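You operate a simulated robot arm through the tools that you are given. There is no shell and no other tool. Be economical: measure what you need, move in short steps, check, and stop when the job is done.

The job below is to be done with a simulated robot arm. You get a single attempt, and the scene is never put back.

Task
Put things in order on the blue-edged bench top. At the end: the blue clip stands where the yellow tin stood; the yellow tin stands where the red pad stood; the red pad stands where the black right chock stood; the black right chock stands on top of the cream tape rolls; whatever was shut is shut again. Leave all else as you found it, and nothing knocked over.

It is judged by the outcome, as a careful person would: the job done as asked, and still so three seconds after it is handed in. It fails if anything else is knocked over, pushed out of place, dropped, spilled or broken.

Robot
A 6-joint arm with a two-finger gripper, fixed in place. Base frame: the origin is at the foot of the arm, x ahead of it, y to its left, z up; the work surface is at about z = 0. Units: mm, degrees, N and s.
With the tool pointing down near the work surface it reaches from about 180 to 480 mm from the base axis. Its first joint turns from -66.0 to 66.0 degrees. Payload 1.76 kg.
The TCP is the grasp point between the finger pads, 29 mm short of the fingertips. In the tool frame z runs along the fingers and y along their closing line. The gripper opens to 82 mm. The gripper's body begins 58 mm behind the TCP.
Orientation is that of the tool frame in the base frame, as a unit quaternion [x, y, z, w]. With the fingers straight down and closing along the base's y, the tool's x points along the base's -x, its y along +y and its z along -z.

Tools
- The arm moves only by the tool step_arm. Its argument "deltas" is a list of rows, each a list of 7 numbers: the finger opening in mm, from 0 to 82, then the shift along the tool's x, y, z in mm, then the turn, a rotation vector about the tool's x, y, z in degrees. In form: [[gripper, tx, ty, tz, rx, ry, rz], ...]. A call has 1 to 20 rows; each row is the pose to reach, as a shift and turn from the pose commanded when the call began, along the tool's axes at that moment. Each row takes 0.2 s and may step no farther than 50 mm and 8.6 degrees from the row before; otherwise, or with a gripper value out of range, the whole call is refused. Where a pose cannot be reached the arm comes as near as it can. A force on the tool above 40 N (or 10 N above the force at the start of the call, whichever is more), or a blocked arm, ends the call early, and 0.2 s more pass. Each finger halts on what it meets, pressing with about 27 N; the grip force reading is that of the motor and also rises with nothing between the fingers. The clock runs only during rows and for 0.2 s after the last one: add rows that repeat a pose to give the fingers time. The reply holds the time, the measured pose of the TCP, the force on the tool along the base axes, the opening and the grip force, in the units named above and with some noise, with the torque about the TCP (base axes, N m) and any sound that the robot's microphone picked up.
- Cameras (640 x 400 px; columns grow to the right, rows downward): "scene" is fixed at [45.4, 327.5, 442.1]; the picture's right is [-0.82, -0.58, 0.00], its down [-0.25, 0.35, -0.90] and it looks along [0.52, -0.74, -0.43] (base axes); focal length 319 px, centre (320, 200). "wrist" rides on the gripper at [79, 4, -89] in the tool frame; the picture's right is [-0.05, 1.00, 0.00], its down [-0.71, -0.04, -0.71] and it looks along [-0.71, -0.04, 0.71] (tool axes); focal length 256 px, centre (320, 200). There is no depth. A picture from a camera that has moved, and an enlarged one, comes with that camera's place and axes in the base frame and with its lens. The place of the scene camera against the robot may be out by one fixed shift of up to 12 mm in any direction.
- camera(camera): a new picture of that camera. It takes no simulated time.
- enlarge(camera, box): a new picture of the part [left, top, right, bottom] of that camera's present view, enlarged. It takes no simulated time.
- job_done(): hands the job in; it is judged then, once.

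Go step by step. Nothing tells you positions but the pictures and the camera data: compare them with the known pose of the tool, close in by small moves and look again before you grip or let go. The budget is 120 turns and 68 pictures, counting those below and the enlarged ones. Unless the task says otherwise, let go and move clear before handing in, and close with one line.

The tools are called after ">>>" by a JSON object that holds its "name" and its "arguments". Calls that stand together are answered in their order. step_arm: Moves the arm, as the interface text tells. Its arguments: {"type":"object","properties":{"deltas":{"type":"array","items":{"type":"array","items":{"type":"number"}}}},"required":["deltas"]} The other tools are called the same way: camera (camera) takes a picture; enlarge (camera, box) takes an enlarged picture of a part of a camera's view; job_done () hands the job in.

At the start:

```text
t: 0.0
ee_pos: [293.7, -46.1, 261.8]
tcp_rot: [0.001, 1.0, 0.001, 0.0]
wrist_force: [-0.1, -0.4, -0.4]
moment: [-0.01, 0.02, -0.01]
finger_gap: 81.9
grip_force: 0.0
```

scene: 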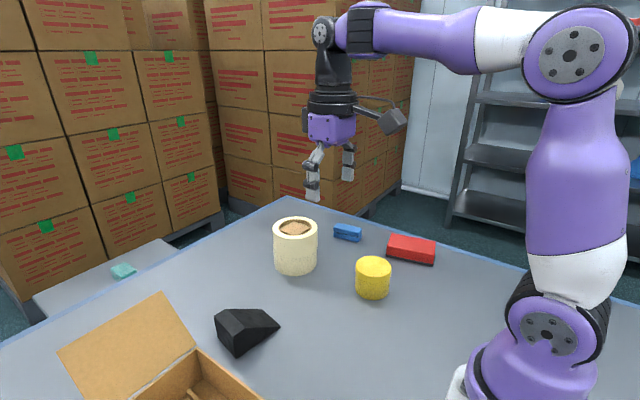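
wrist: 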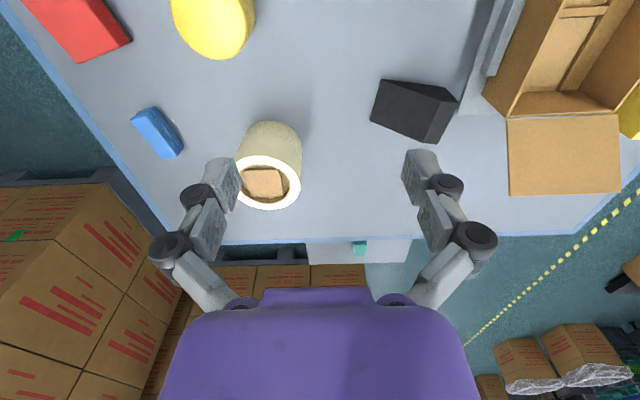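

I see the open carton, chock, tape rolls, red pad, blue clip and yellow tin. I'll look closer before moving anything.

>>> {"name": "enlarge", "arguments": {"camera": "scene", "box": [200, 190, 460, 352]}}

>>> {"name": "enlarge", "arguments": {"camera": "wrist", "box": [340, 0, 640, 188]}}

>>> {"name": "enlarge", "arguments": {"camera": "wrist", "box": [0, 0, 340, 212]}}

```text
2.46 times, centred on (330, 271) of scene
camera zoom: at [45.4, 327.5, 442.1], right [-0.82, -0.58, 0.0], down [-0.25, 0.35, -0.9], along [0.52, -0.74, -0.43], focal length 785 px, centre (295, 25)
```

zoom: 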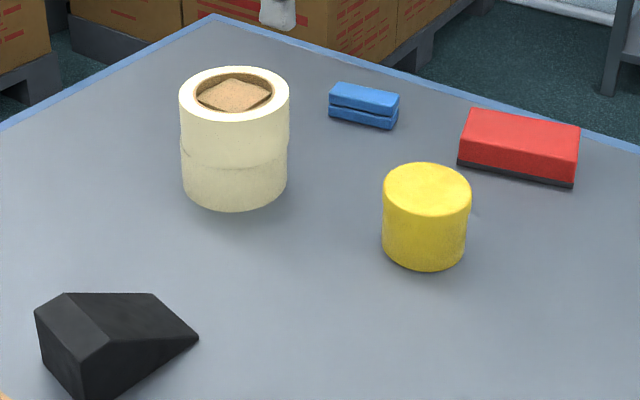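

```text
2.13 times, centred on (490, 94) of wrist
camera zoom: at [214.4, -40.8, 350.4], right [0.05, 1.0, 0.0], down [0.71, -0.04, 0.71], along [0.71, -0.04, -0.71], focal length 545 px, centre (-42, 426)
```

zoom: 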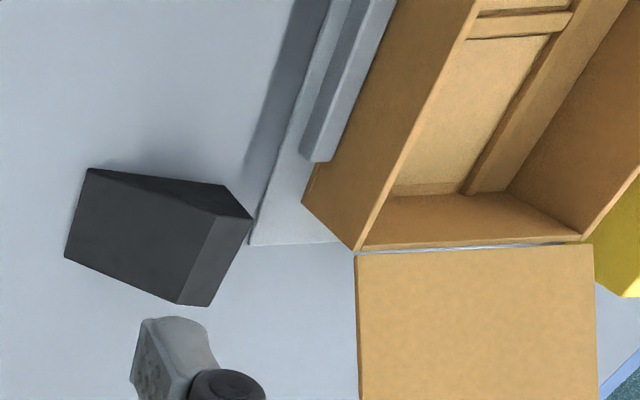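

```text
1.88 times, centred on (170, 106) of wrist
camera zoom: at [214.4, -40.8, 350.4], right [0.05, 1.0, 0.0], down [0.71, -0.04, 0.71], along [0.71, -0.04, -0.71], focal length 482 px, centre (602, 377)
```

zoom: 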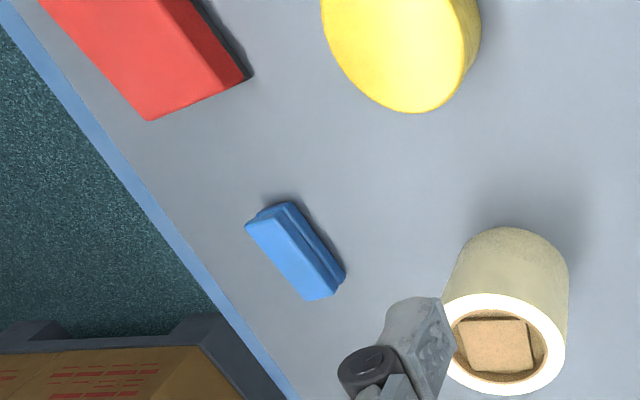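

I'll take a closer look at the chock and at the carton area.

>>> {"name": "enlarge", "arguments": {"camera": "scene", "box": [190, 290, 302, 360]}}

>>> {"name": "enlarge", "arguments": {"camera": "scene", "box": [40, 280, 232, 400]}}

>>> {"name": "enlarge", "arguments": {"camera": "wrist", "box": [352, 55, 480, 155]}}

```text
5.71 times, centred on (246, 325) of scene
camera zoom: at [45.4, 327.5, 442.1], right [-0.82, -0.58, 0.0], down [-0.25, 0.35, -0.9], along [0.52, -0.74, -0.43], focal length 1822 px, centre (743, -514)
```

zoom: 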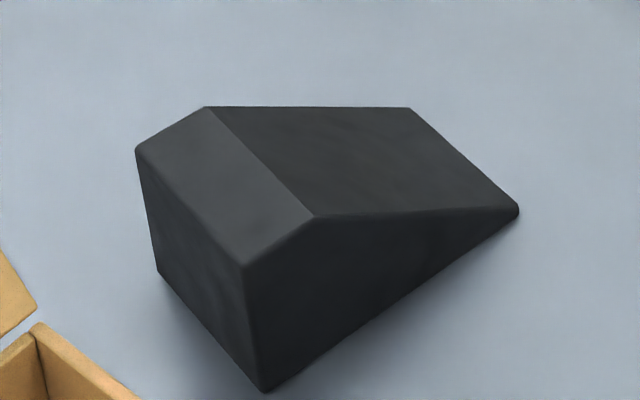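

```text
3.33 times, centred on (136, 340) of scene
camera zoom: at [45.4, 327.5, 442.1], right [-0.82, -0.58, 0.0], down [-0.25, 0.35, -0.9], along [0.52, -0.74, -0.43], focal length 1063 px, centre (933, -267)
```

zoom: 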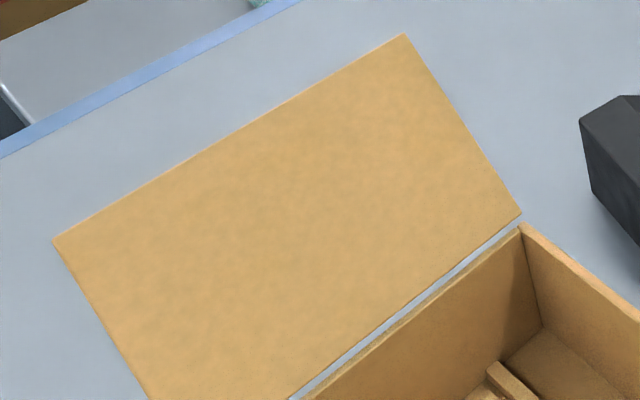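

```text
4.00 times, centred on (416, 105) of wrist
camera zoom: at [214.4, -40.8, 350.4], right [0.05, 1.0, 0.0], down [0.71, -0.04, 0.71], along [0.71, -0.04, -0.71], focal length 1024 px, centre (-64, 580)
```

zoom: 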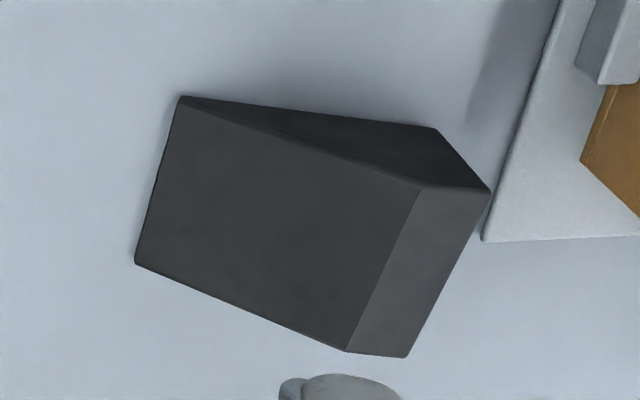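

The chock is about 87×58×44 mm, centred near (380, 70), with its tall end toward +y. I'll move above it with the closing line across its width.

>>> {"name": "step_arm", "arguments": {"deltas": [[82, -8.8, 12.7, 10, 0, 0, -7.95], [82, -17.6, 25.4, 20, 0, 0, -15.9], [82, -26.4, 38.1, 30, 0, 0, -23.85], [82, -35.2, 50.8, 40, 0, 0, -31.8], [82, -44, 63.5, 50, 0, 0, -39.75], [82, -52.8, 76.2, 60, 0, 0, -47.7], [82, -61.6, 88.9, 70, 0, 0, -55.65], [82, -70.4, 101.6, 80, 0, 0, -63.6], [82, -79.2, 114.3, 90, 0, 0, -71.55], [82, -88, 127, 100, 0, 0, -79.5], [82, -88, 127, 100, 0, 0, -79.5], [82, -88, 127, 100, 0, 0, -79.5]]}}

>>> {"name": "camera", "arguments": {"camera": "wrist"}}

>>> {"name": "camera", "arguments": {"camera": "scene"}}

```text
t: 2.6
ee_pos: [381.2, 81.0, 161.5]
tcp_rot: [-0.64, 0.768, -0.001, 0.0]
wrist_force: [-0.5, -0.3, -0.3]
moment: [0.05, 0.04, 0.01]
finger_gap: 82.0
grip_force: 0.0
```

```text
59 pictures are left
camera wrist: at [363.7, 5.4, 249.9], right [-0.97, 0.23, 0.0], down [0.16, 0.69, 0.71], along [0.17, 0.69, -0.71], focal length 256 px, centre (320, 200)
```

wrist: 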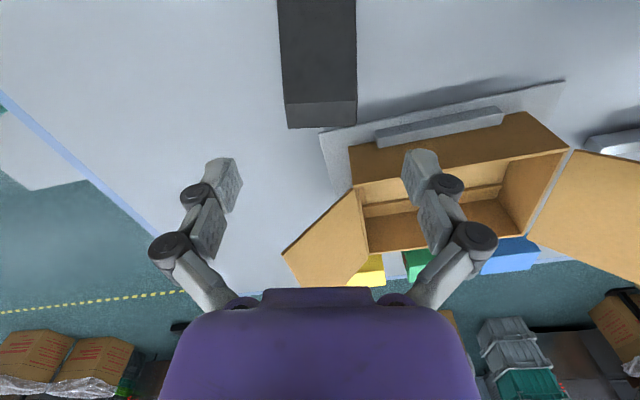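

```text
58 pictures are left
```

scene: 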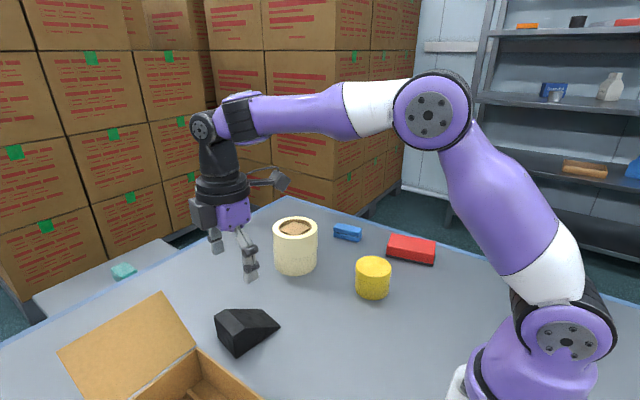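

The chock is centred between the fingers and the pose is as computed. I'll lower astride it and close.

>>> {"name": "step_arm", "arguments": {"deltas": [[82, -5, -1, 25, 0, 0, 0], [82, -5, -1, 50, 0, 0, 0], [82, -5, -1, 70, 0, 0, 0], [82, -5, -1, 90, 0, 0, 0], [82, -5, -1, 105, 0, 0, 0], [82, -5, -1, 117, 0, 0, 0], [82, -5, -1, 125.5, 0, 0, 0], [82, -5, -1, 125.5, 0, 0, 0]]}}

>>> {"name": "camera", "arguments": {"camera": "wrist"}}

>>> {"name": "enlarge", "arguments": {"camera": "scene", "box": [180, 250, 310, 360]}}

```text
t: 4.4
ee_pos: [381.6, 84.6, 34.0]
tcp_rot: [-0.639, 0.769, 0.0, 0.0]
wrist_force: [0.5, 0.7, 0.2]
moment: [-0.01, -0.04, 0.02]
finger_gap: 81.8
grip_force: 0.1
```

```text
57 pictures are left
camera wrist: at [364.3, 9.4, 123.8], right [-0.97, 0.23, 0.0], down [0.17, 0.69, 0.71], along [0.17, 0.69, -0.71], focal length 256 px, centre (320, 200)
```

wrist: 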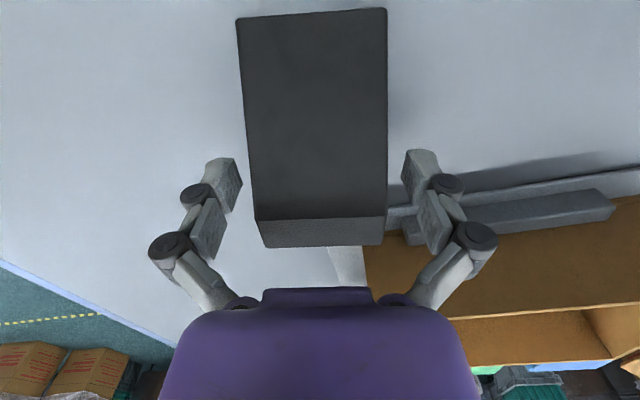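

```text
3.64 times, centred on (245, 305) of scene
camera zoom: at [45.4, 327.5, 442.1], right [-0.82, -0.58, 0.0], down [-0.25, 0.35, -0.9], along [0.52, -0.74, -0.43], focal length 1159 px, centre (593, -182)
```

zoom: 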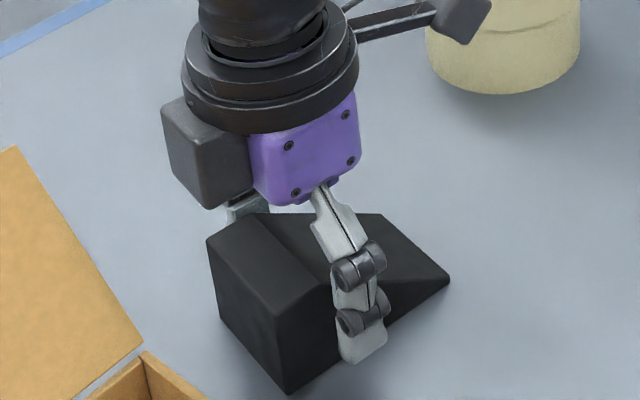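

The fingers straddle the thick half of the chock cleanly, so I'll close and do a small lift test.

>>> {"name": "step_arm", "arguments": {"deltas": [[50, 0, 0, 0, 0, 0, 0], [50, 0, 0, 0, 0, 0, 0], [50, 0, 0, 0, 0, 0, 0], [50, 0, 0, -5, 0, 0, 0], [50, 0, 0, -15, 0, 0, 0], [50, 0, 0, -25, 0, 0, 0], [50, 0, 0, -25, 0, 0, 0]]}}

>>> {"name": "camera", "arguments": {"camera": "wrist"}}

```text
t: 6.0
ee_pos: [382.7, 84.8, 60.8]
tcp_rot: [-0.64, 0.769, 0.001, 0.0]
wrist_force: [0.7, 0.3, -2.2]
moment: [0.01, -0.02, 0.0]
finger_gap: 59.5
grip_force: 26.9
```

```text
55 pictures are left
camera wrist: at [363.9, 9.5, 150.0], right [-0.97, 0.23, 0.0], down [0.17, 0.69, 0.71], along [0.17, 0.69, -0.71], focal length 256 px, centre (320, 200)
```

wrist: 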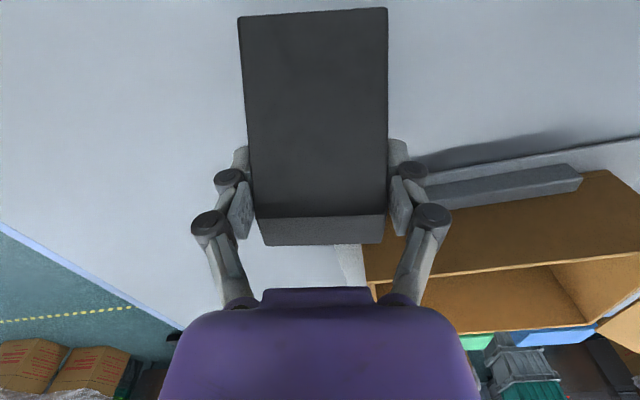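

The chock is held level. I'll raise it and carry it over the tape rolls at a safe height, then look.

>>> {"name": "step_arm", "arguments": {"deltas": [[50, 0, 0, -30, 0, 0, 0], [50, 0, 0, -60, 0, 0, 0], [50, 0, 0, -90, 0, 0, 0], [50, 0, 0, -120, 0, 0, 0], [50, 10, -5, -130, 0, 0, 0], [50, 25, -12, -130, 0, 0, 0], [50, 45, -23, -130, 0, 0, 0], [50, 65, -33, -130, 0, 0, 0], [50, 85, -43, -130, 0, 0, 0], [50, 105, -53, -130, 0, 0, 0], [50, 125, -63, -130, 0, 0, 0], [50, 145, -73, -130, 0, 0, 0], [50, 165, -83, -130, 0, 0, 0], [50, 175, -88, -130, 0, 0, 0], [50, 181, -91.5, -130, 0, 0, 0], [50, 181, -91.5, -130, 0, 0, 0]]}}

>>> {"name": "camera", "arguments": {"camera": "wrist"}}

>>> {"name": "camera", "arguments": {"camera": "scene"}}

```text
t: 9.4
ee_pos: [434.0, -109.2, 188.6]
tcp_rot: [-0.64, 0.768, 0.0, 0.001]
wrist_force: [0.7, 0.6, -2.3]
moment: [0.01, -0.01, -0.02]
finger_gap: 59.6
grip_force: 27.0
out of reach, approached as far as the arm can: row 15, 16
```

```text
54 pictures are left
camera wrist: at [416.6, -184.1, 278.4], right [-0.97, 0.23, 0.0], down [0.17, 0.69, 0.71], along [0.17, 0.69, -0.71], focal length 256 px, centre (320, 200)
```

wrist: 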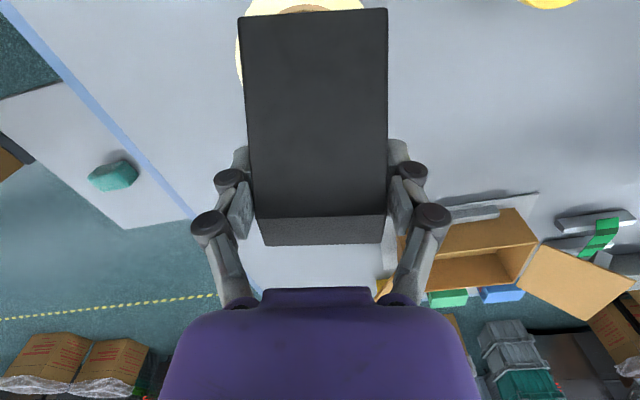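

```text
53 pictures are left
```

scene: 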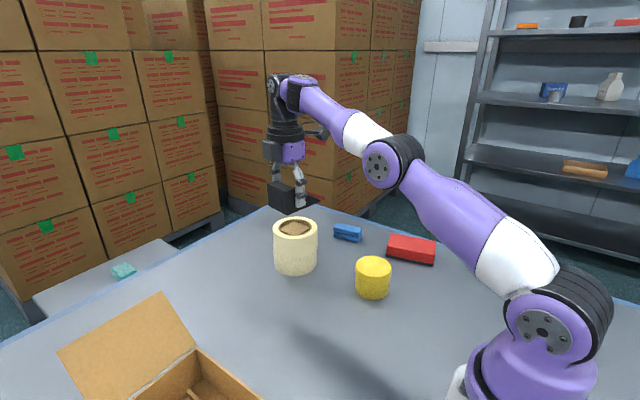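

The chock hangs over the tape, about 5 mm short in x because of reach at this height. I'll go lower, where reach is larger, and check.

>>> {"name": "step_arm", "arguments": {"deltas": [[50, 0, 0, 10, 0, 0, 0], [50, 0, 0, 20, 0, 0, 0], [50, 0, 0, 30, 0, 0, 0], [50, 0, 0, 38, 0, 0, 0], [50, 0, 0, 38, 0, 0, 0]]}}

>>> {"name": "enlarge", "arguments": {"camera": "scene", "box": [230, 150, 360, 280]}}

>>> {"name": "camera", "arguments": {"camera": "wrist"}}

```text
t: 10.6
ee_pos: [436.7, -108.3, 150.4]
tcp_rot: [-0.639, 0.769, 0.0, 0.0]
wrist_force: [0.4, -0.3, -1.4]
moment: [0.02, 0.02, 0.0]
finger_gap: 59.4
grip_force: 27.1
```

```text
3.08 times, centred on (295, 215) of scene
camera zoom: at [45.4, 327.5, 442.1], right [-0.82, -0.58, 0.0], down [-0.25, 0.35, -0.9], along [0.52, -0.74, -0.43], focal length 981 px, centre (397, 154)
```

zoom: 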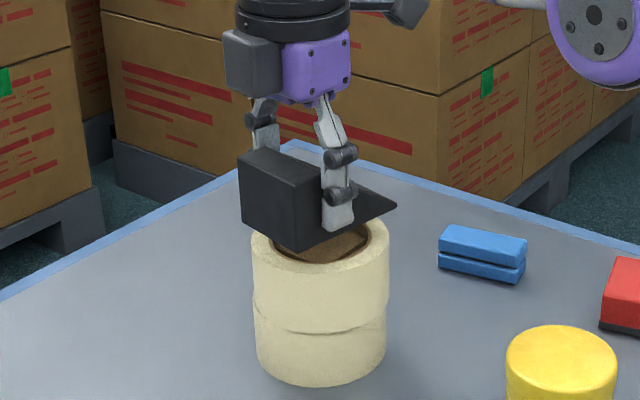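

```text
51 pictures are left
camera wrist: at [418.0, -185.0, 240.1], right [-0.97, 0.23, 0.0], down [0.17, 0.69, 0.71], along [0.17, 0.69, -0.71], focal length 256 px, centre (320, 200)
```

wrist: 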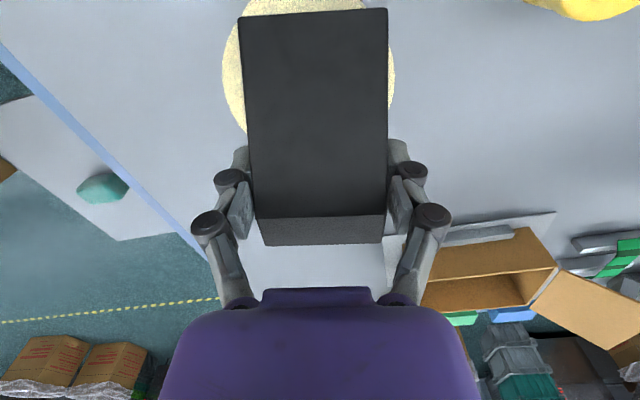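

The ring centre comes out near (438, -126) and the chock centre near (434, -121). I'll shift by the difference and come down close to the rim.

>>> {"name": "step_arm", "arguments": {"deltas": [[50, 4.3, -4.3, 4, 0, 0, 0], [50, 4.3, -4.3, 10, 0, 0, 0], [50, 4.3, -4.3, 15, 0, 0, 0], [50, 4.3, -4.3, 19, 0, 0, 0], [50, 4.3, -4.3, 19, 0, 0, 0]]}}

>>> {"name": "enlarge", "arguments": {"camera": "scene", "box": [250, 175, 350, 285]}}

```text
t: 11.8
ee_pos: [439.0, -113.1, 134.2]
tcp_rot: [-0.639, 0.769, 0.0, 0.0]
wrist_force: [-0.1, 0.3, -1.2]
moment: [0.02, 0.01, 0.02]
finger_gap: 59.3
grip_force: 26.7
```

```text
3.64 times, centred on (300, 230) of scene
camera zoom: at [45.4, 327.5, 442.1], right [-0.82, -0.58, 0.0], down [-0.25, 0.35, -0.9], along [0.52, -0.74, -0.43], focal length 1159 px, centre (393, 91)
```

zoom: 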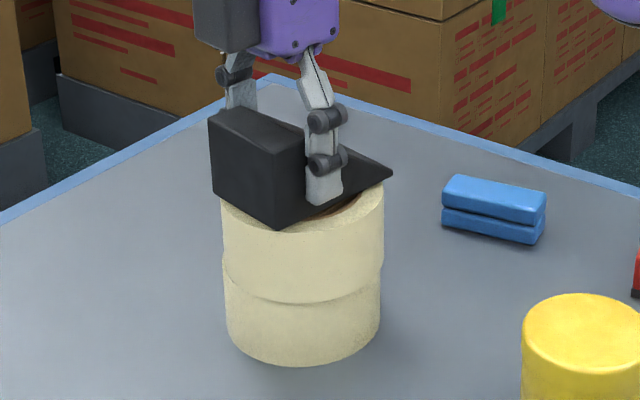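

Alignment over the ring looks good. I'll ease down in small steps and watch the force.

>>> {"name": "step_arm", "arguments": {"deltas": [[50, 0, 0, 1.5, 0, 0, 0], [50, 0, 0, 3, 0, 0, 0], [50, 0, 0, 3, 0, 0, 0]]}}

>>> {"name": "step_arm", "arguments": {"deltas": [[50, 0, 0, 1.5, 0, 0, 0], [50, 0, 0, 2.5, 0, 0, 0], [50, 0, 0, 2.5, 0, 0, 0]]}}

```text
t: 12.6
ee_pos: [438.6, -113.3, 131.6]
tcp_rot: [-0.639, 0.769, -0.001, 0.001]
wrist_force: [-2.8, 2.1, 20.3]
moment: [0.15, 0.1, -0.01]
finger_gap: 59.7
grip_force: 27.1
```

```text
t: 13.4
ee_pos: [439.8, -112.6, 127.6]
tcp_rot: [-0.639, 0.769, -0.001, 0.001]
wrist_force: [0.3, -0.3, 20.9]
moment: [0.01, 0.0, 0.01]
finger_gap: 59.4
grip_force: 27.0
```

There is contact force now, so I'll check that it seats flat before releasing.

>>> {"name": "enlarge", "arguments": {"camera": "scene", "box": [250, 175, 350, 285]}}

>>> {"name": "camera", "arguments": {"camera": "wrist"}}

```text
3.64 times, centred on (300, 230) of scene
camera zoom: at [45.3, 327.5, 442.1], right [-0.82, -0.58, 0.0], down [-0.25, 0.35, -0.9], along [0.52, -0.74, -0.43], focal length 1159 px, centre (393, 91)
```

zoom: 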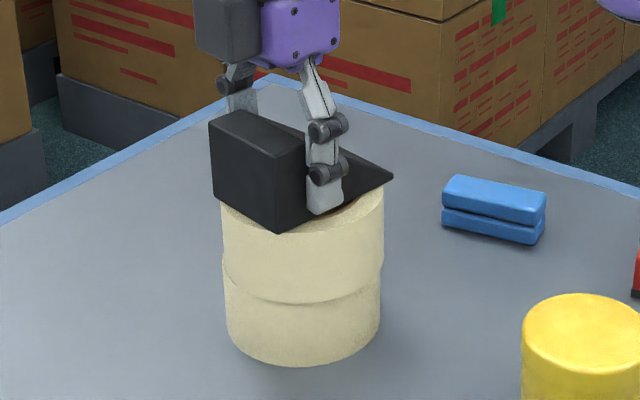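

```text
48 pictures are left
camera wrist: at [420.8, -189.5, 217.2], right [-0.97, 0.23, 0.0], down [0.16, 0.69, 0.71], along [0.17, 0.69, -0.71], focal length 256 px, centre (320, 200)
```

wrist: 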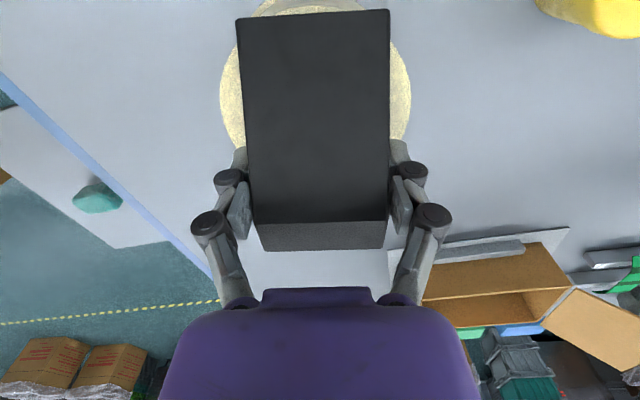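

The chock sits flat and centred on the ring. I'll release it and rise clear.

>>> {"name": "step_arm", "arguments": {"deltas": [[64, 0, 0, 0, 0, 0, 0], [75, 0, 0, 0, 0, 0, 0], [82, 0, 0, 0, 0, 0, 0], [82, 0, 0, 0, 0, 0, 0], [82, 0, 0, -10, 0, 0, 0], [82, 0, 0, -25, 0, 0, 0], [82, 0, 0, -45, 0, 0, 0], [82, 0, 0, -55, 0, 0, 0], [82, 0, 0, -55, 0, 0, 0]]}}

>>> {"name": "enlarge", "arguments": {"camera": "scene", "box": [250, 175, 350, 285]}}

```text
t: 15.4
ee_pos: [438.2, -113.7, 181.4]
tcp_rot: [-0.639, 0.769, 0.0, 0.0]
wrist_force: [-0.1, 0.0, 0.1]
moment: [0.01, 0.02, 0.01]
finger_gap: 81.8
grip_force: 0.0
```

```text
3.64 times, centred on (300, 230) of scene
camera zoom: at [45.4, 327.5, 442.1], right [-0.82, -0.58, 0.0], down [-0.25, 0.35, -0.9], along [0.52, -0.74, -0.43], focal length 1159 px, centre (393, 91)
```

zoom: 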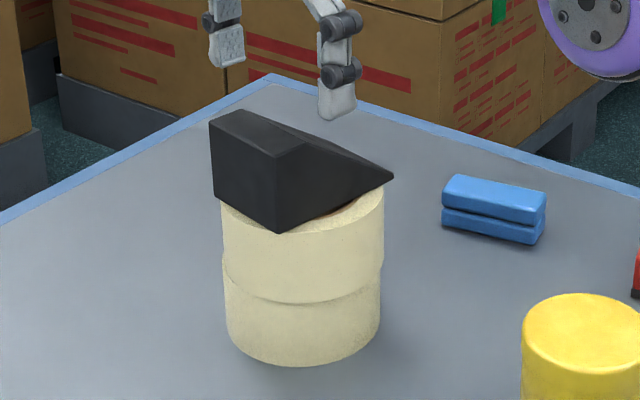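

The chock stands on the rolls. Next is the red pad near (230, -295), so I'll move above it with the gripper turned across its width.

>>> {"name": "step_arm", "arguments": {"deltas": [[82, 0, 0, -25, 0, 0, 0], [82, 10, 9, -50, 0, 0, 0], [82, 25, 22, -55, 0, 0, 0], [82, 41, 36, -55, 0, 0, 7.75], [82, 58, 50, -55, 0, 0, 15.5], [82, 75, 64, -55, 0, 0, 23.25], [82, 92, 79, -55, 0, 0, 31], [82, 109, 93, -55, 0, 0, 38.75], [82, 126, 108, -55, 0, 0, 46.5], [82, 143, 122, -55, 0, 0, 54.25], [82, 160, 137, -55, 0, 0, 62], [82, 178, 152, -55, 0, 0, 62], [82, 196, 168, -55, 0, 0, 62], [82, 213, 182, -50, 0, 0, 62], [82, 224, 191, -45, 0, 0, 62], [82, 229.6, 196.4, -45, 0, 0, 62], [82, 229.6, 196.4, -45, 0, 0, 62]]}}

>>> {"name": "camera", "arguments": {"camera": "wrist"}}

>>> {"name": "enlarge", "arguments": {"camera": "scene", "box": [310, 200, 454, 290]}}

```text
t: 19.0
ee_pos: [206.9, -304.2, 227.4]
tcp_rot: [-0.152, 0.988, 0.0, 0.0]
wrist_force: [0.4, 0.2, -0.9]
moment: [0.02, -0.02, 0.02]
finger_gap: 81.9
grip_force: 0.1
out of reach, approached as far as the arm can: row 1, 2, 3
```

```text
46 pictures are left
camera wrist: at [129.4, -321.9, 316.1], right [-0.25, 0.97, 0.0], down [0.68, 0.18, 0.71], along [0.68, 0.18, -0.71], focal length 256 px, centre (320, 200)
```

wrist: 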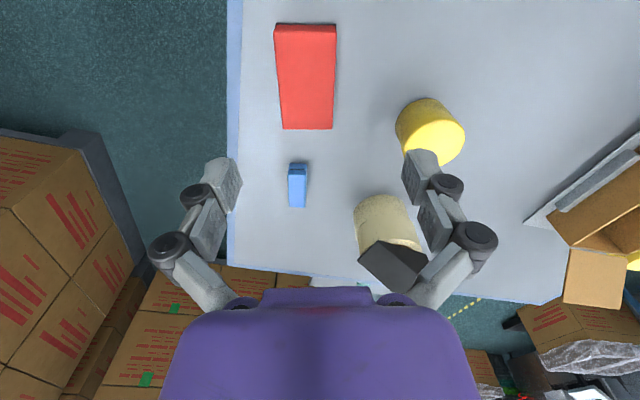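

```text
4.44 times, centred on (382, 245) of scene
camera zoom: at [45.4, 327.5, 442.1], right [-0.82, -0.58, 0.0], down [-0.25, 0.35, -0.9], along [0.52, -0.74, -0.43], focal length 1417 px, centre (44, 0)
```

zoom: 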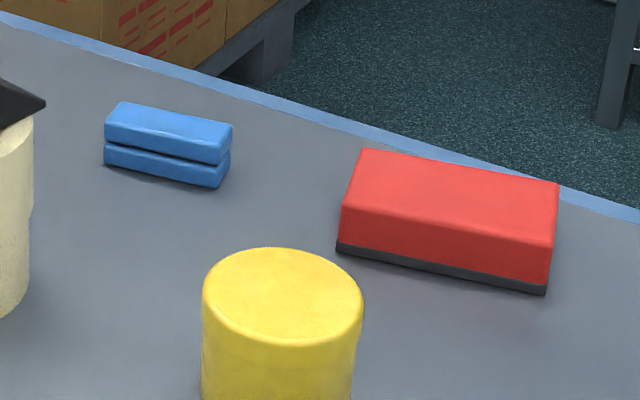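

Red pad centre comes out near (237, -308), long axis about 14.5°, width about 57. I'll align above it and look.

>>> {"name": "step_arm", "arguments": {"deltas": [[82, -9, -4, 30, 0, 0, 3], [82, -18, -8, 60, 0, 0, 3], [82, -27.4, -12.8, 90, 0, 0, 3], [82, -27.4, -12.8, 120, 0, 0, 3], [82, -27.4, -12.8, 140, 0, 0, 3], [82, -27.4, -12.8, 155, 0, 0, 3], [82, -27.4, -12.8, 155, 0, 0, 3]]}}

>>> {"name": "camera", "arguments": {"camera": "wrist"}}

>>> {"name": "enlarge", "arguments": {"camera": "scene", "box": [340, 190, 468, 290]}}

```text
t: 20.6
ee_pos: [232.7, -308.1, 71.8]
tcp_rot: [-0.126, 0.992, 0.0, 0.0]
wrist_force: [-0.1, -1.0, -0.2]
moment: [0.02, 0.02, -0.04]
finger_gap: 82.0
grip_force: 0.1
```

```text
44 pictures are left
camera wrist: at [155.7, -323.9, 159.8], right [-0.2, 0.98, 0.0], down [0.69, 0.14, 0.71], along [0.69, 0.14, -0.71], focal length 256 px, centre (320, 200)
```

wrist: 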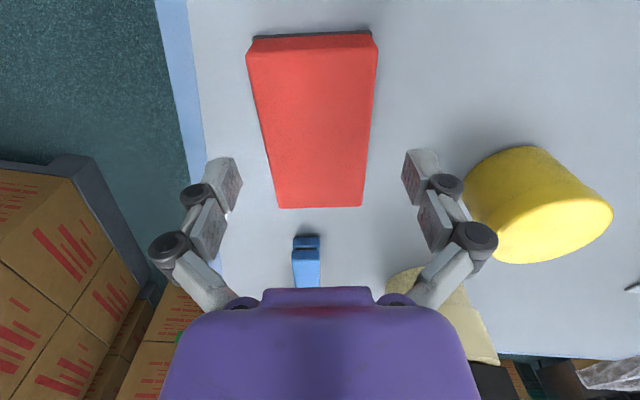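

```text
4.00 times, centred on (404, 240) of scene
camera zoom: at [45.4, 327.5, 442.1], right [-0.82, -0.58, 0.0], down [-0.25, 0.35, -0.9], along [0.52, -0.74, -0.43], focal length 1275 px, centre (-16, 40)
```

zoom: 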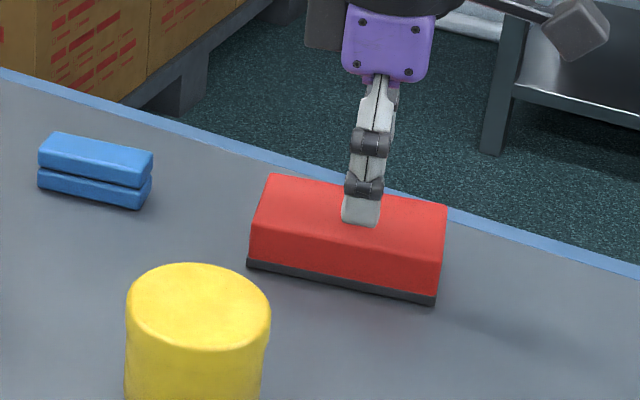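

The pad is centred between the fingers, so I'll shift 5 mm along it, lower and grip.

>>> {"name": "step_arm", "arguments": {"deltas": [[82, -5, 0, 10, 0, 0, 0], [82, -5, 0, 20, 0, 0, 0], [82, -5, 0, 30, 0, 0, 0], [82, -5, 0, 38, 0, 0, 0], [82, -5, 0, 38, 0, 0, 0], [45, -5, 0, 38, 0, 0, 0], [45, -5, 0, 38, 0, 0, 0], [45, -5, 0, 38, 0, 0, 0], [45, -5, 0, 38, 0, 0, 0]]}}

>>> {"name": "camera", "arguments": {"camera": "wrist"}}

```text
t: 22.6
ee_pos: [241.2, -306.5, 34.3]
tcp_rot: [-0.126, 0.992, -0.002, 0.001]
wrist_force: [3.5, -6.5, 25.7]
moment: [-0.3, -0.19, -0.03]
finger_gap: 61.1
grip_force: 27.0
```

```text
42 pictures are left
camera wrist: at [162.6, -321.4, 123.5], right [-0.2, 0.98, 0.0], down [0.69, 0.14, 0.71], along [0.69, 0.14, -0.71], focal length 256 px, centre (320, 200)
```

wrist: 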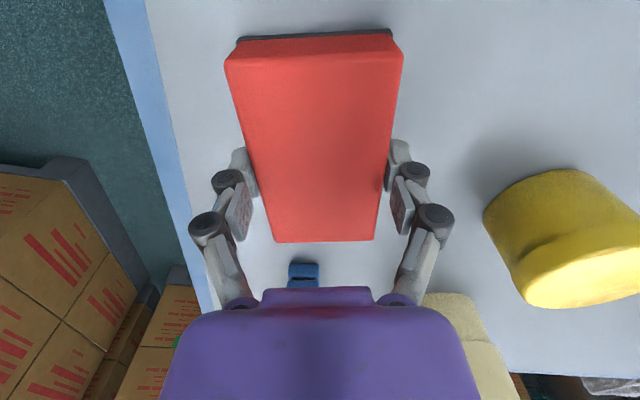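

Gripped; there's some contact load on the tips. I'll lift gently and check.

>>> {"name": "step_arm", "arguments": {"deltas": [[45, 0, 0, -3, 0, 0, 0], [45, 0, 0, -8, 0, 0, 0], [45, 0, 0, -16, 0, 0, 0], [45, 0, 0, -30, 0, 0, 0], [45, 0, 0, -30, 0, 0, 0]]}}

>>> {"name": "enlarge", "arguments": {"camera": "scene", "box": [310, 180, 470, 300]}}

>>> {"name": "camera", "arguments": {"camera": "wrist"}}

```text
t: 23.8
ee_pos: [237.5, -305.5, 64.9]
tcp_rot: [-0.126, 0.992, 0.0, 0.001]
wrist_force: [0.0, 0.1, -1.0]
moment: [0.01, -0.05, -0.01]
finger_gap: 60.8
grip_force: 26.8
```

```text
3.33 times, centred on (390, 240) of scene
camera zoom: at [45.4, 327.5, 442.1], right [-0.82, -0.58, 0.0], down [-0.25, 0.35, -0.9], along [0.52, -0.74, -0.43], focal length 1063 px, centre (87, 67)
```

zoom: 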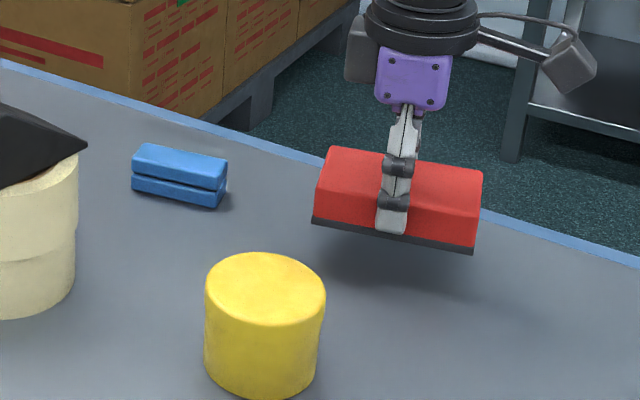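

```text
40 pictures are left
camera wrist: at [160.1, -320.2, 154.0], right [-0.2, 0.98, 0.0], down [0.69, 0.14, 0.71], along [0.69, 0.14, -0.71], focal length 256 px, centre (320, 200)
```

wrist: 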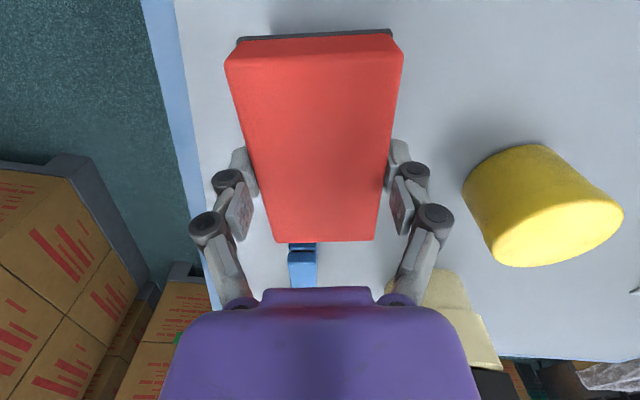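

The pad is held level and centred. I'll carry it high across to the chock's old place, turning it to the chock's line.

>>> {"name": "step_arm", "arguments": {"deltas": [[45, 0, 0, -30, 0, 0, 0], [45, 0, 0, -65, 0, 0, 0], [45, 0, 0, -100, 0, 0, 0], [45, 0, 0, -135, 0, 0, 0], [45, -10, 14, -150, 0, 0, -4], [45, -25, 36, -150, 0, 0, -9], [45, -42, 60, -150, 0, 0, -14], [45, -59, 84, -150, 0, 0, -19], [45, -76, 108, -150, 0, 0, -24], [45, -93, 132, -150, 0, 0, -29], [45, -110, 156, -150, 0, 0, -34], [45, -127, 181, -150, 0, 0, -39], [45, -144, 205, -150, 0, 0, -44], [45, -161, 229, -150, 0, 0, -49], [45, -178, 253, -150, 0, 0, -54], [45, -195, 277, -150, 0, 0, -59], [45, -212, 301, -150, 0, 0, -62], [45, -225, 320, -150, 0, 0, -64.5], [45, -232.6, 330.8, -150, 0, 0, -64.5], [45, -232.6, 330.8, -150, 0, 0, -64.5]]}}

>>> {"name": "camera", "arguments": {"camera": "wrist"}}

```text
t: 28.0
ee_pos: [381.2, 73.7, 214.2]
tcp_rot: [-0.635, 0.772, 0.0, 0.0]
wrist_force: [0.6, -0.3, -0.8]
moment: [-0.01, -0.02, 0.03]
finger_gap: 60.8
grip_force: 26.6
```

```text
39 pictures are left
camera wrist: at [362.4, -3.1, 302.9], right [-0.97, 0.24, 0.0], down [0.17, 0.69, 0.71], along [0.17, 0.69, -0.71], focal length 256 px, centre (320, 200)
```

wrist: 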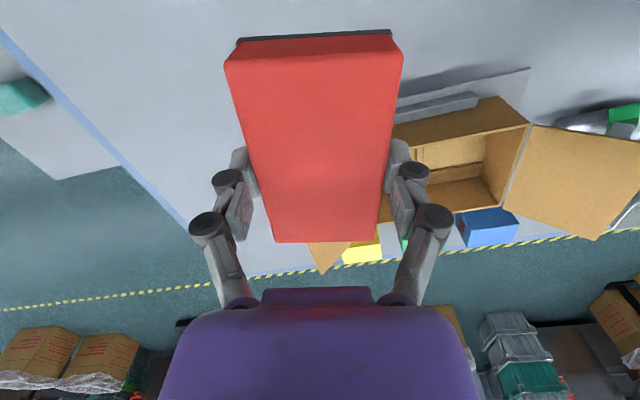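

The pad is over the spot with clearance to the metal plate. I'll lower it.

>>> {"name": "step_arm", "arguments": {"deltas": [[45, 0, 0, 30, 0, 0, 0], [45, 0, 0, 60, 0, 0, 0], [45, 0, 0, 90, 0, 0, 0], [45, 0, 0, 120, 0, 0, 0], [45, 0, 0, 145, 0, 0, 0], [45, 0, 0, 160, 0, 0, 0], [45, 0, 0, 170, 0, 0, 0], [45, 0, 0, 173, 0, 0, 0], [45, 0, 0, 173, 0, 0, 0]]}}

>>> {"name": "enlarge", "arguments": {"camera": "scene", "box": [160, 250, 320, 370]}}

```text
t: 30.0
ee_pos: [381.6, 70.9, 39.9]
tcp_rot: [-0.636, 0.772, 0.001, 0.0]
wrist_force: [0.5, 0.2, 0.4]
moment: [0.01, -0.03, -0.01]
finger_gap: 60.7
grip_force: 26.7
```

```text
3.33 times, centred on (240, 310) of scene
camera zoom: at [45.4, 327.5, 442.1], right [-0.82, -0.58, 0.0], down [-0.25, 0.35, -0.9], along [0.52, -0.74, -0.43], focal length 1063 px, centre (587, -167)
```

zoom: 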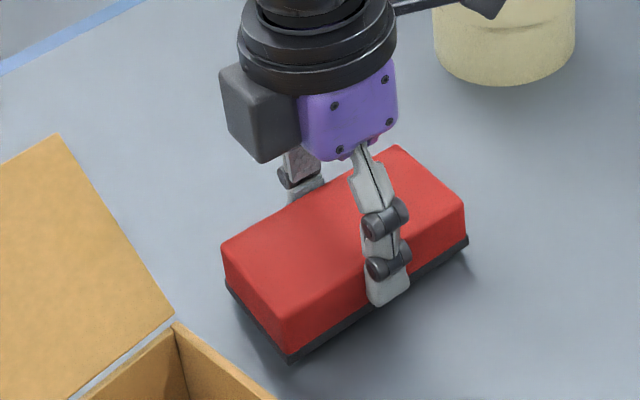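

The pad is just above the bench and correctly placed. I'll ease down to contact.

>>> {"name": "step_arm", "arguments": {"deltas": [[45, 0, 0, 1.5, 0, 0, 0], [45, 0, 0, 3, 0, 0, 0], [45, 0, 0, 3, 0, 0, 0]]}}

>>> {"name": "step_arm", "arguments": {"deltas": [[45, 0, 0, 1, 0, 0, 0], [45, 0, 0, 1.5, 0, 0, 0], [45, 0, 0, 1.5, 0, 0, 0]]}}

```text
t: 30.8
ee_pos: [381.8, 71.4, 37.6]
tcp_rot: [-0.636, 0.772, -0.001, 0.0]
wrist_force: [-0.9, 0.4, -0.8]
moment: [0.04, -0.01, 0.0]
finger_gap: 60.7
grip_force: 26.8
```

```text
t: 31.6
ee_pos: [380.7, 71.4, 36.5]
tcp_rot: [-0.636, 0.772, 0.0, -0.001]
wrist_force: [-1.0, 0.1, 0.3]
moment: [0.02, 0.0, -0.01]
finger_gap: 60.7
grip_force: 26.7
```

>>> {"name": "step_arm", "arguments": {"deltas": [[45, 0, 0, 1, 0, 0, 0], [45, 0, 0, 2, 0, 0, 0], [45, 0, 0, 2, 0, 0, 0]]}}

>>> {"name": "enlarge", "arguments": {"camera": "scene", "box": [200, 290, 296, 350]}}

```text
t: 32.4
ee_pos: [380.9, 72.0, 35.9]
tcp_rot: [-0.636, 0.772, 0.0, 0.001]
wrist_force: [1.3, -0.3, -1.1]
moment: [0.02, -0.03, 0.0]
finger_gap: 60.9
grip_force: 26.9
```

```text
6.67 times, centred on (248, 320) of scene
camera zoom: at [45.4, 327.5, 442.1], right [-0.82, -0.58, 0.0], down [-0.25, 0.35, -0.9], along [0.52, -0.74, -0.43], focal length 2125 px, centre (800, -600)
```

zoom: 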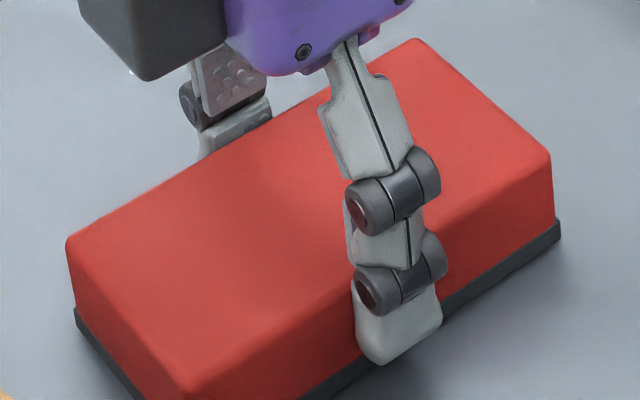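

No contact yet, so I'll go on a little farther.

>>> {"name": "step_arm", "arguments": {"deltas": [[45, 0, 0, 0.7, 0, 0, 0], [45, 0, 0, 1.5, 0, 0, 0], [45, 0, 0, 1.5, 0, 0, 0]]}}

>>> {"name": "step_arm", "arguments": {"deltas": [[45, 0, 0, 0.7, 0, 0, 0], [45, 0, 0, 1, 0, 0, 0], [45, 0, 0, 1, 0, 0, 0]]}}

```text
t: 33.2
ee_pos: [381.8, 72.4, 34.0]
tcp_rot: [-0.637, 0.771, -0.001, 0.0]
wrist_force: [-9.3, -4.1, 28.2]
moment: [-0.05, 0.27, -0.03]
finger_gap: 60.9
grip_force: 26.8
```

```text
t: 34.0
ee_pos: [381.3, 72.3, 32.3]
tcp_rot: [-0.637, 0.771, -0.001, 0.001]
wrist_force: [-2.3, 4.4, 30.7]
moment: [0.13, 0.16, 0.07]
finger_gap: 61.1
grip_force: 26.8
```

The pad is seated, so I'll open, rise clear and look.

>>> {"name": "step_arm", "arguments": {"deltas": [[45, 0, 0, -1, 0, 0, 0], [66, 0, 0, -1, 0, 0, 0], [82, 0, 0, -1, 0, 0, 0], [82, 0, 0, -1, 0, 0, 0], [82, 0, 0, -15, 0, 0, 0], [82, 0, 0, -40, 0, 0, 0], [82, 0, 0, -80, 0, 0, 0], [82, 0, 0, -120, 0, 0, 0], [82, 0, 0, -160, 0, 0, 0], [82, 0, 0, -160, 0, 0, 0]]}}

>>> {"name": "camera", "arguments": {"camera": "scene"}}

>>> {"name": "camera", "arguments": {"camera": "wrist"}}

```text
t: 36.2
ee_pos: [380.4, 72.9, 191.9]
tcp_rot: [-0.636, 0.772, 0.0, 0.0]
wrist_force: [-0.2, 0.3, -0.1]
moment: [0.0, 0.01, 0.0]
finger_gap: 82.2
grip_force: 0.1
```

```text
36 pictures are left
```

scene: 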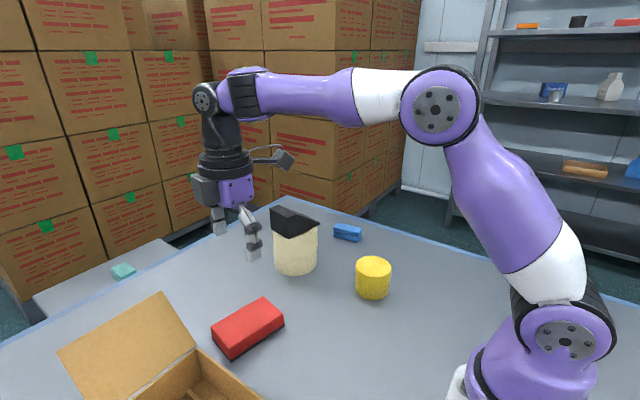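

```text
35 pictures are left
camera wrist: at [361.7, -3.0, 280.9], right [-0.97, 0.24, 0.0], down [0.17, 0.69, 0.71], along [0.17, 0.69, -0.71], focal length 256 px, centre (320, 200)
```

wrist: 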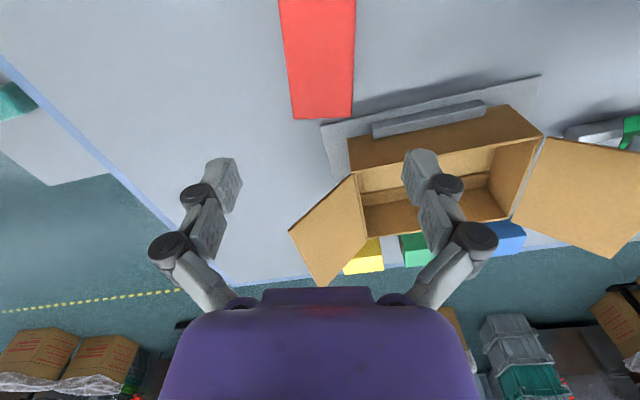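

The red pad stands on the chock's old spot. Next I'll hover by the yellow tin near (250, -153) and measure it.

>>> {"name": "step_arm", "arguments": {"deltas": [[82, 15, 6, 0, 0, 0, 5], [82, 35, 13, 0, 0, 0, 11], [82, 58, 22, 0, 0, 0, 18], [82, 81, 31, 0, 0, 0, 25], [82, 104, 40, 0, 0, 0, 32], [82, 127, 48, 0, 0, 0, 39], [82, 150, 57, 0, 0, 0, 46], [82, 173, 66, 0, 0, 0, 53], [82, 196, 75, 5, 0, 0, 60], [82, 219, 83, 12, 0, 0, 67], [82, 237, 90, 18, 0, 0, 74], [82, 248.8, 94.8, 22, 0, 0, 79], [82, 248.8, 94.8, 22, 0, 0, 79]]}}

>>> {"name": "camera", "arguments": {"camera": "wrist"}}

```text
t: 39.0
ee_pos: [238.6, -153.8, 170.5]
tcp_rot: [0.001, 1.0, 0.0, 0.0]
wrist_force: [0.1, -0.4, -0.3]
moment: [0.0, -0.01, -0.01]
finger_gap: 82.0
grip_force: 0.1
```

```text
34 pictures are left
camera wrist: at [159.7, -147.7, 259.7], right [0.05, 1.0, 0.0], down [0.71, -0.04, 0.71], along [0.71, -0.04, -0.71], focal length 256 px, centre (320, 200)
```

wrist: 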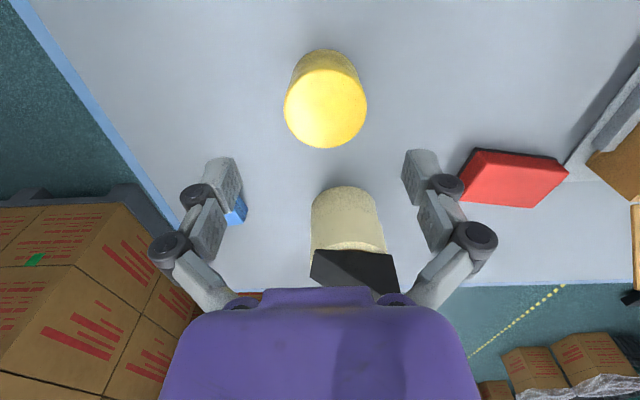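

The tin centre reads about (259, -149), diameter about 69. I'll centre over it and come down to just above its top.

>>> {"name": "step_arm", "arguments": {"deltas": [[82, -10, 2, 20, 0, 0, 0], [82, -19, 4, 40, 0, 0, 0], [82, -19, 4, 55, 0, 0, 0], [82, -19, 4, 66, 0, 0, 0], [82, -19, 4, 66, 0, 0, 0]]}}

>>> {"name": "camera", "arguments": {"camera": "wrist"}}

>>> {"name": "enlarge", "arguments": {"camera": "scene", "box": [300, 200, 444, 320]}}

```text
t: 40.2
ee_pos: [259.5, -148.6, 104.5]
tcp_rot: [0.001, 1.0, -0.001, -0.001]
wrist_force: [-0.3, 1.3, 0.2]
moment: [0.01, 0.02, -0.03]
finger_gap: 82.2
grip_force: 0.1
```

```text
33 pictures are left
camera wrist: at [180.8, -143.8, 192.9], right [0.05, 1.0, 0.0], down [0.71, -0.04, 0.71], along [0.71, -0.04, -0.71], focal length 256 px, centre (320, 200)
```

wrist: 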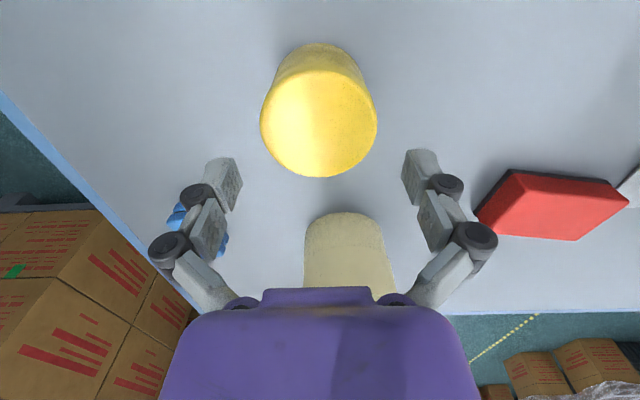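

```text
3.33 times, centred on (372, 260) of scene
camera zoom: at [45.4, 327.5, 442.1], right [-0.82, -0.58, 0.0], down [-0.25, 0.35, -0.9], along [0.52, -0.74, -0.43], focal length 1063 px, centre (147, 0)
```

zoom: 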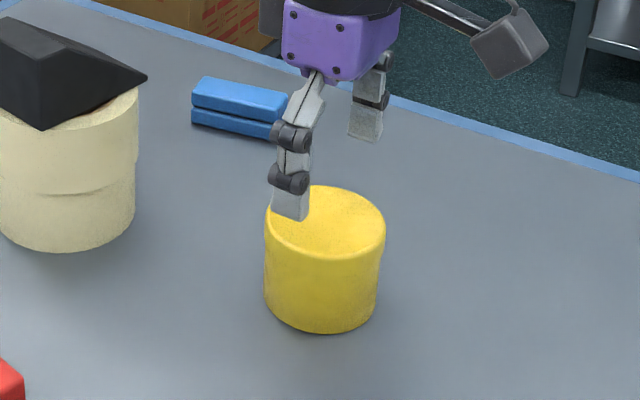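

The tin is centred within about 1 mm. I'll lower astride it, with the tips about 14 mm above the bench, then grip.

>>> {"name": "step_arm", "arguments": {"deltas": [[82, 0, -1, 12, 0, 0, 0], [82, 0, -1, 24, 0, 0, 0], [82, 0, -1, 36, 0, 0, 0], [82, 0, -1, 48, 0, 0, 0], [82, 0, -1, 60, 0, 0, 0], [82, 0, -1, 60, 0, 0, 0]]}}

>>> {"name": "camera", "arguments": {"camera": "wrist"}}

```text
t: 41.6
ee_pos: [258.3, -151.0, 42.0]
tcp_rot: [0.0, 1.0, 0.0, 0.0]
wrist_force: [-0.3, 0.4, 0.6]
moment: [0.02, 0.01, 0.02]
finger_gap: 81.9
grip_force: 0.0
```

```text
31 pictures are left
camera wrist: at [179.9, -145.0, 131.3], right [0.05, 1.0, 0.0], down [0.71, -0.04, 0.71], along [0.71, -0.04, -0.71], focal length 256 px, centre (320, 200)
```

wrist: 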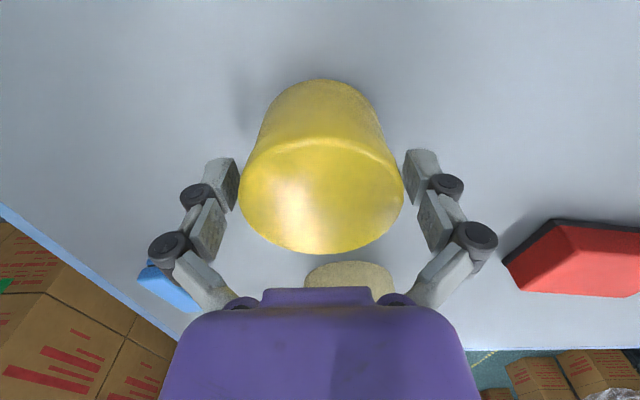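

Clear on both sides; gripping and lifting a little.

>>> {"name": "step_arm", "arguments": {"deltas": [[55, 0, 0, 0, 0, 0, 0], [55, 0, 0, 0, 0, 0, 0], [55, 0, 0, 0, 0, 0, 0], [55, 0, 0, -5, 0, 0, 0], [55, 0, 0, -15, 0, 0, 0], [55, 0, 0, -30, 0, 0, 0], [55, 0, 0, -30, 0, 0, 0]]}}

>>> {"name": "camera", "arguments": {"camera": "wrist"}}

```text
t: 43.2
ee_pos: [260.7, -149.1, 73.0]
tcp_rot: [0.0, 1.0, 0.0, 0.0]
wrist_force: [0.1, 0.0, -1.9]
moment: [0.03, 0.02, -0.02]
finger_gap: 68.7
grip_force: 27.5
```

```text
30 pictures are left
camera wrist: at [181.8, -144.8, 162.0], right [0.05, 1.0, 0.0], down [0.71, -0.04, 0.71], along [0.71, -0.04, -0.71], focal length 256 px, centre (320, 200)
```

wrist: 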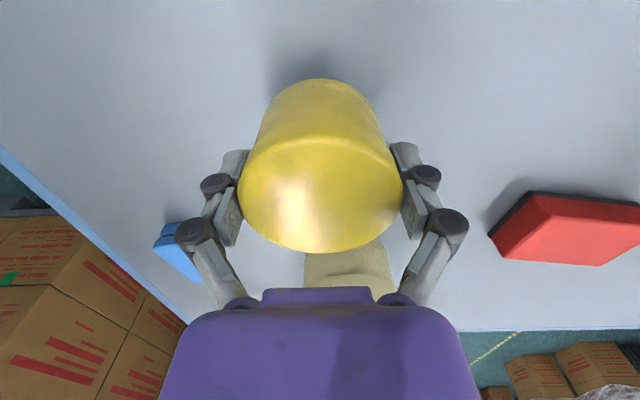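

The tin is held upright. I'll carry it low across to the red pad's old place.

>>> {"name": "step_arm", "arguments": {"deltas": [[55, 0, 0, -10, 0, 0, 0], [55, 3, -15, -20, 0, 0, 0], [55, 6, -35, -20, 0, 0, 0], [55, 9, -55, -20, 0, 0, 0], [55, 12, -75, -20, 0, 0, 0], [55, 15, -95, -20, 0, 0, 0], [55, 17, -115, -20, 0, 0, 0], [55, 19, -135, -20, 0, 0, 0], [55, 21.5, -150, -20, 0, 0, 0], [55, 21.5, -158, -20, 0, 0, 0], [55, 21.5, -158, -10, 0, 0, 0], [55, 21.5, -158, 5, 0, 0, 0], [55, 21.5, -158, 18, 0, 0, 0], [55, 21.5, -158, 25, 0, 0, 0], [55, 21.5, -158, 25, 0, 0, 0]]}}

>>> {"name": "enlarge", "arguments": {"camera": "scene", "box": [310, 180, 470, 300]}}

```text
t: 46.4
ee_pos: [238.8, -308.4, 49.1]
tcp_rot: [0.0, 1.0, 0.0, 0.001]
wrist_force: [-0.1, -0.4, -1.5]
moment: [0.02, -0.02, -0.01]
finger_gap: 68.7
grip_force: 26.9
```

```text
3.33 times, centred on (390, 240) of scene
camera zoom: at [45.4, 327.5, 442.1], right [-0.82, -0.58, 0.0], down [-0.25, 0.35, -0.9], along [0.52, -0.74, -0.43], focal length 1063 px, centre (87, 67)
```

zoom: 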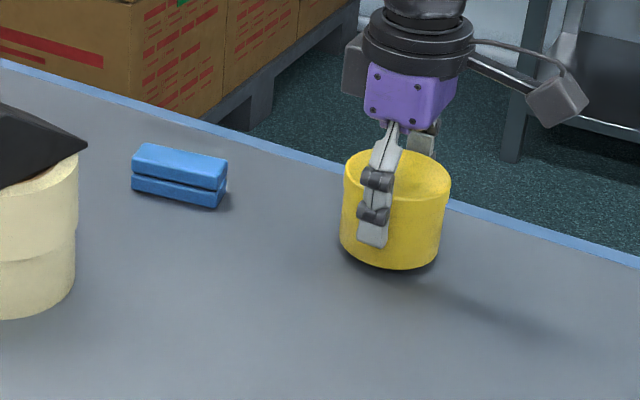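

It's just above the bench at the right place. I'll ease it down.

>>> {"name": "step_arm", "arguments": {"deltas": [[55, 0, 0, 2, 0, 0, 0], [55, 0, 0, 4, 0, 0, 0], [55, 0, 0, 5, 0, 0, 0], [55, 0, 0, 5, 0, 0, 0]]}}

>>> {"name": "step_arm", "arguments": {"deltas": [[55, 0, 0, 1, 0, 0, 0], [55, 0, 0, 2, 0, 0, 0], [55, 0, 0, 2, 0, 0, 0]]}}

```text
t: 47.4
ee_pos: [238.5, -307.9, 44.1]
tcp_rot: [0.0, 1.0, 0.0, 0.001]
wrist_force: [-0.4, 0.0, -1.3]
moment: [-0.01, 0.01, 0.01]
finger_gap: 68.6
grip_force: 26.6
```

```text
t: 48.2
ee_pos: [239.6, -308.2, 42.3]
tcp_rot: [0.001, 1.0, -0.002, 0.001]
wrist_force: [-2.6, -0.3, 18.9]
moment: [-0.04, 0.03, -0.13]
finger_gap: 69.1
grip_force: 27.1
```

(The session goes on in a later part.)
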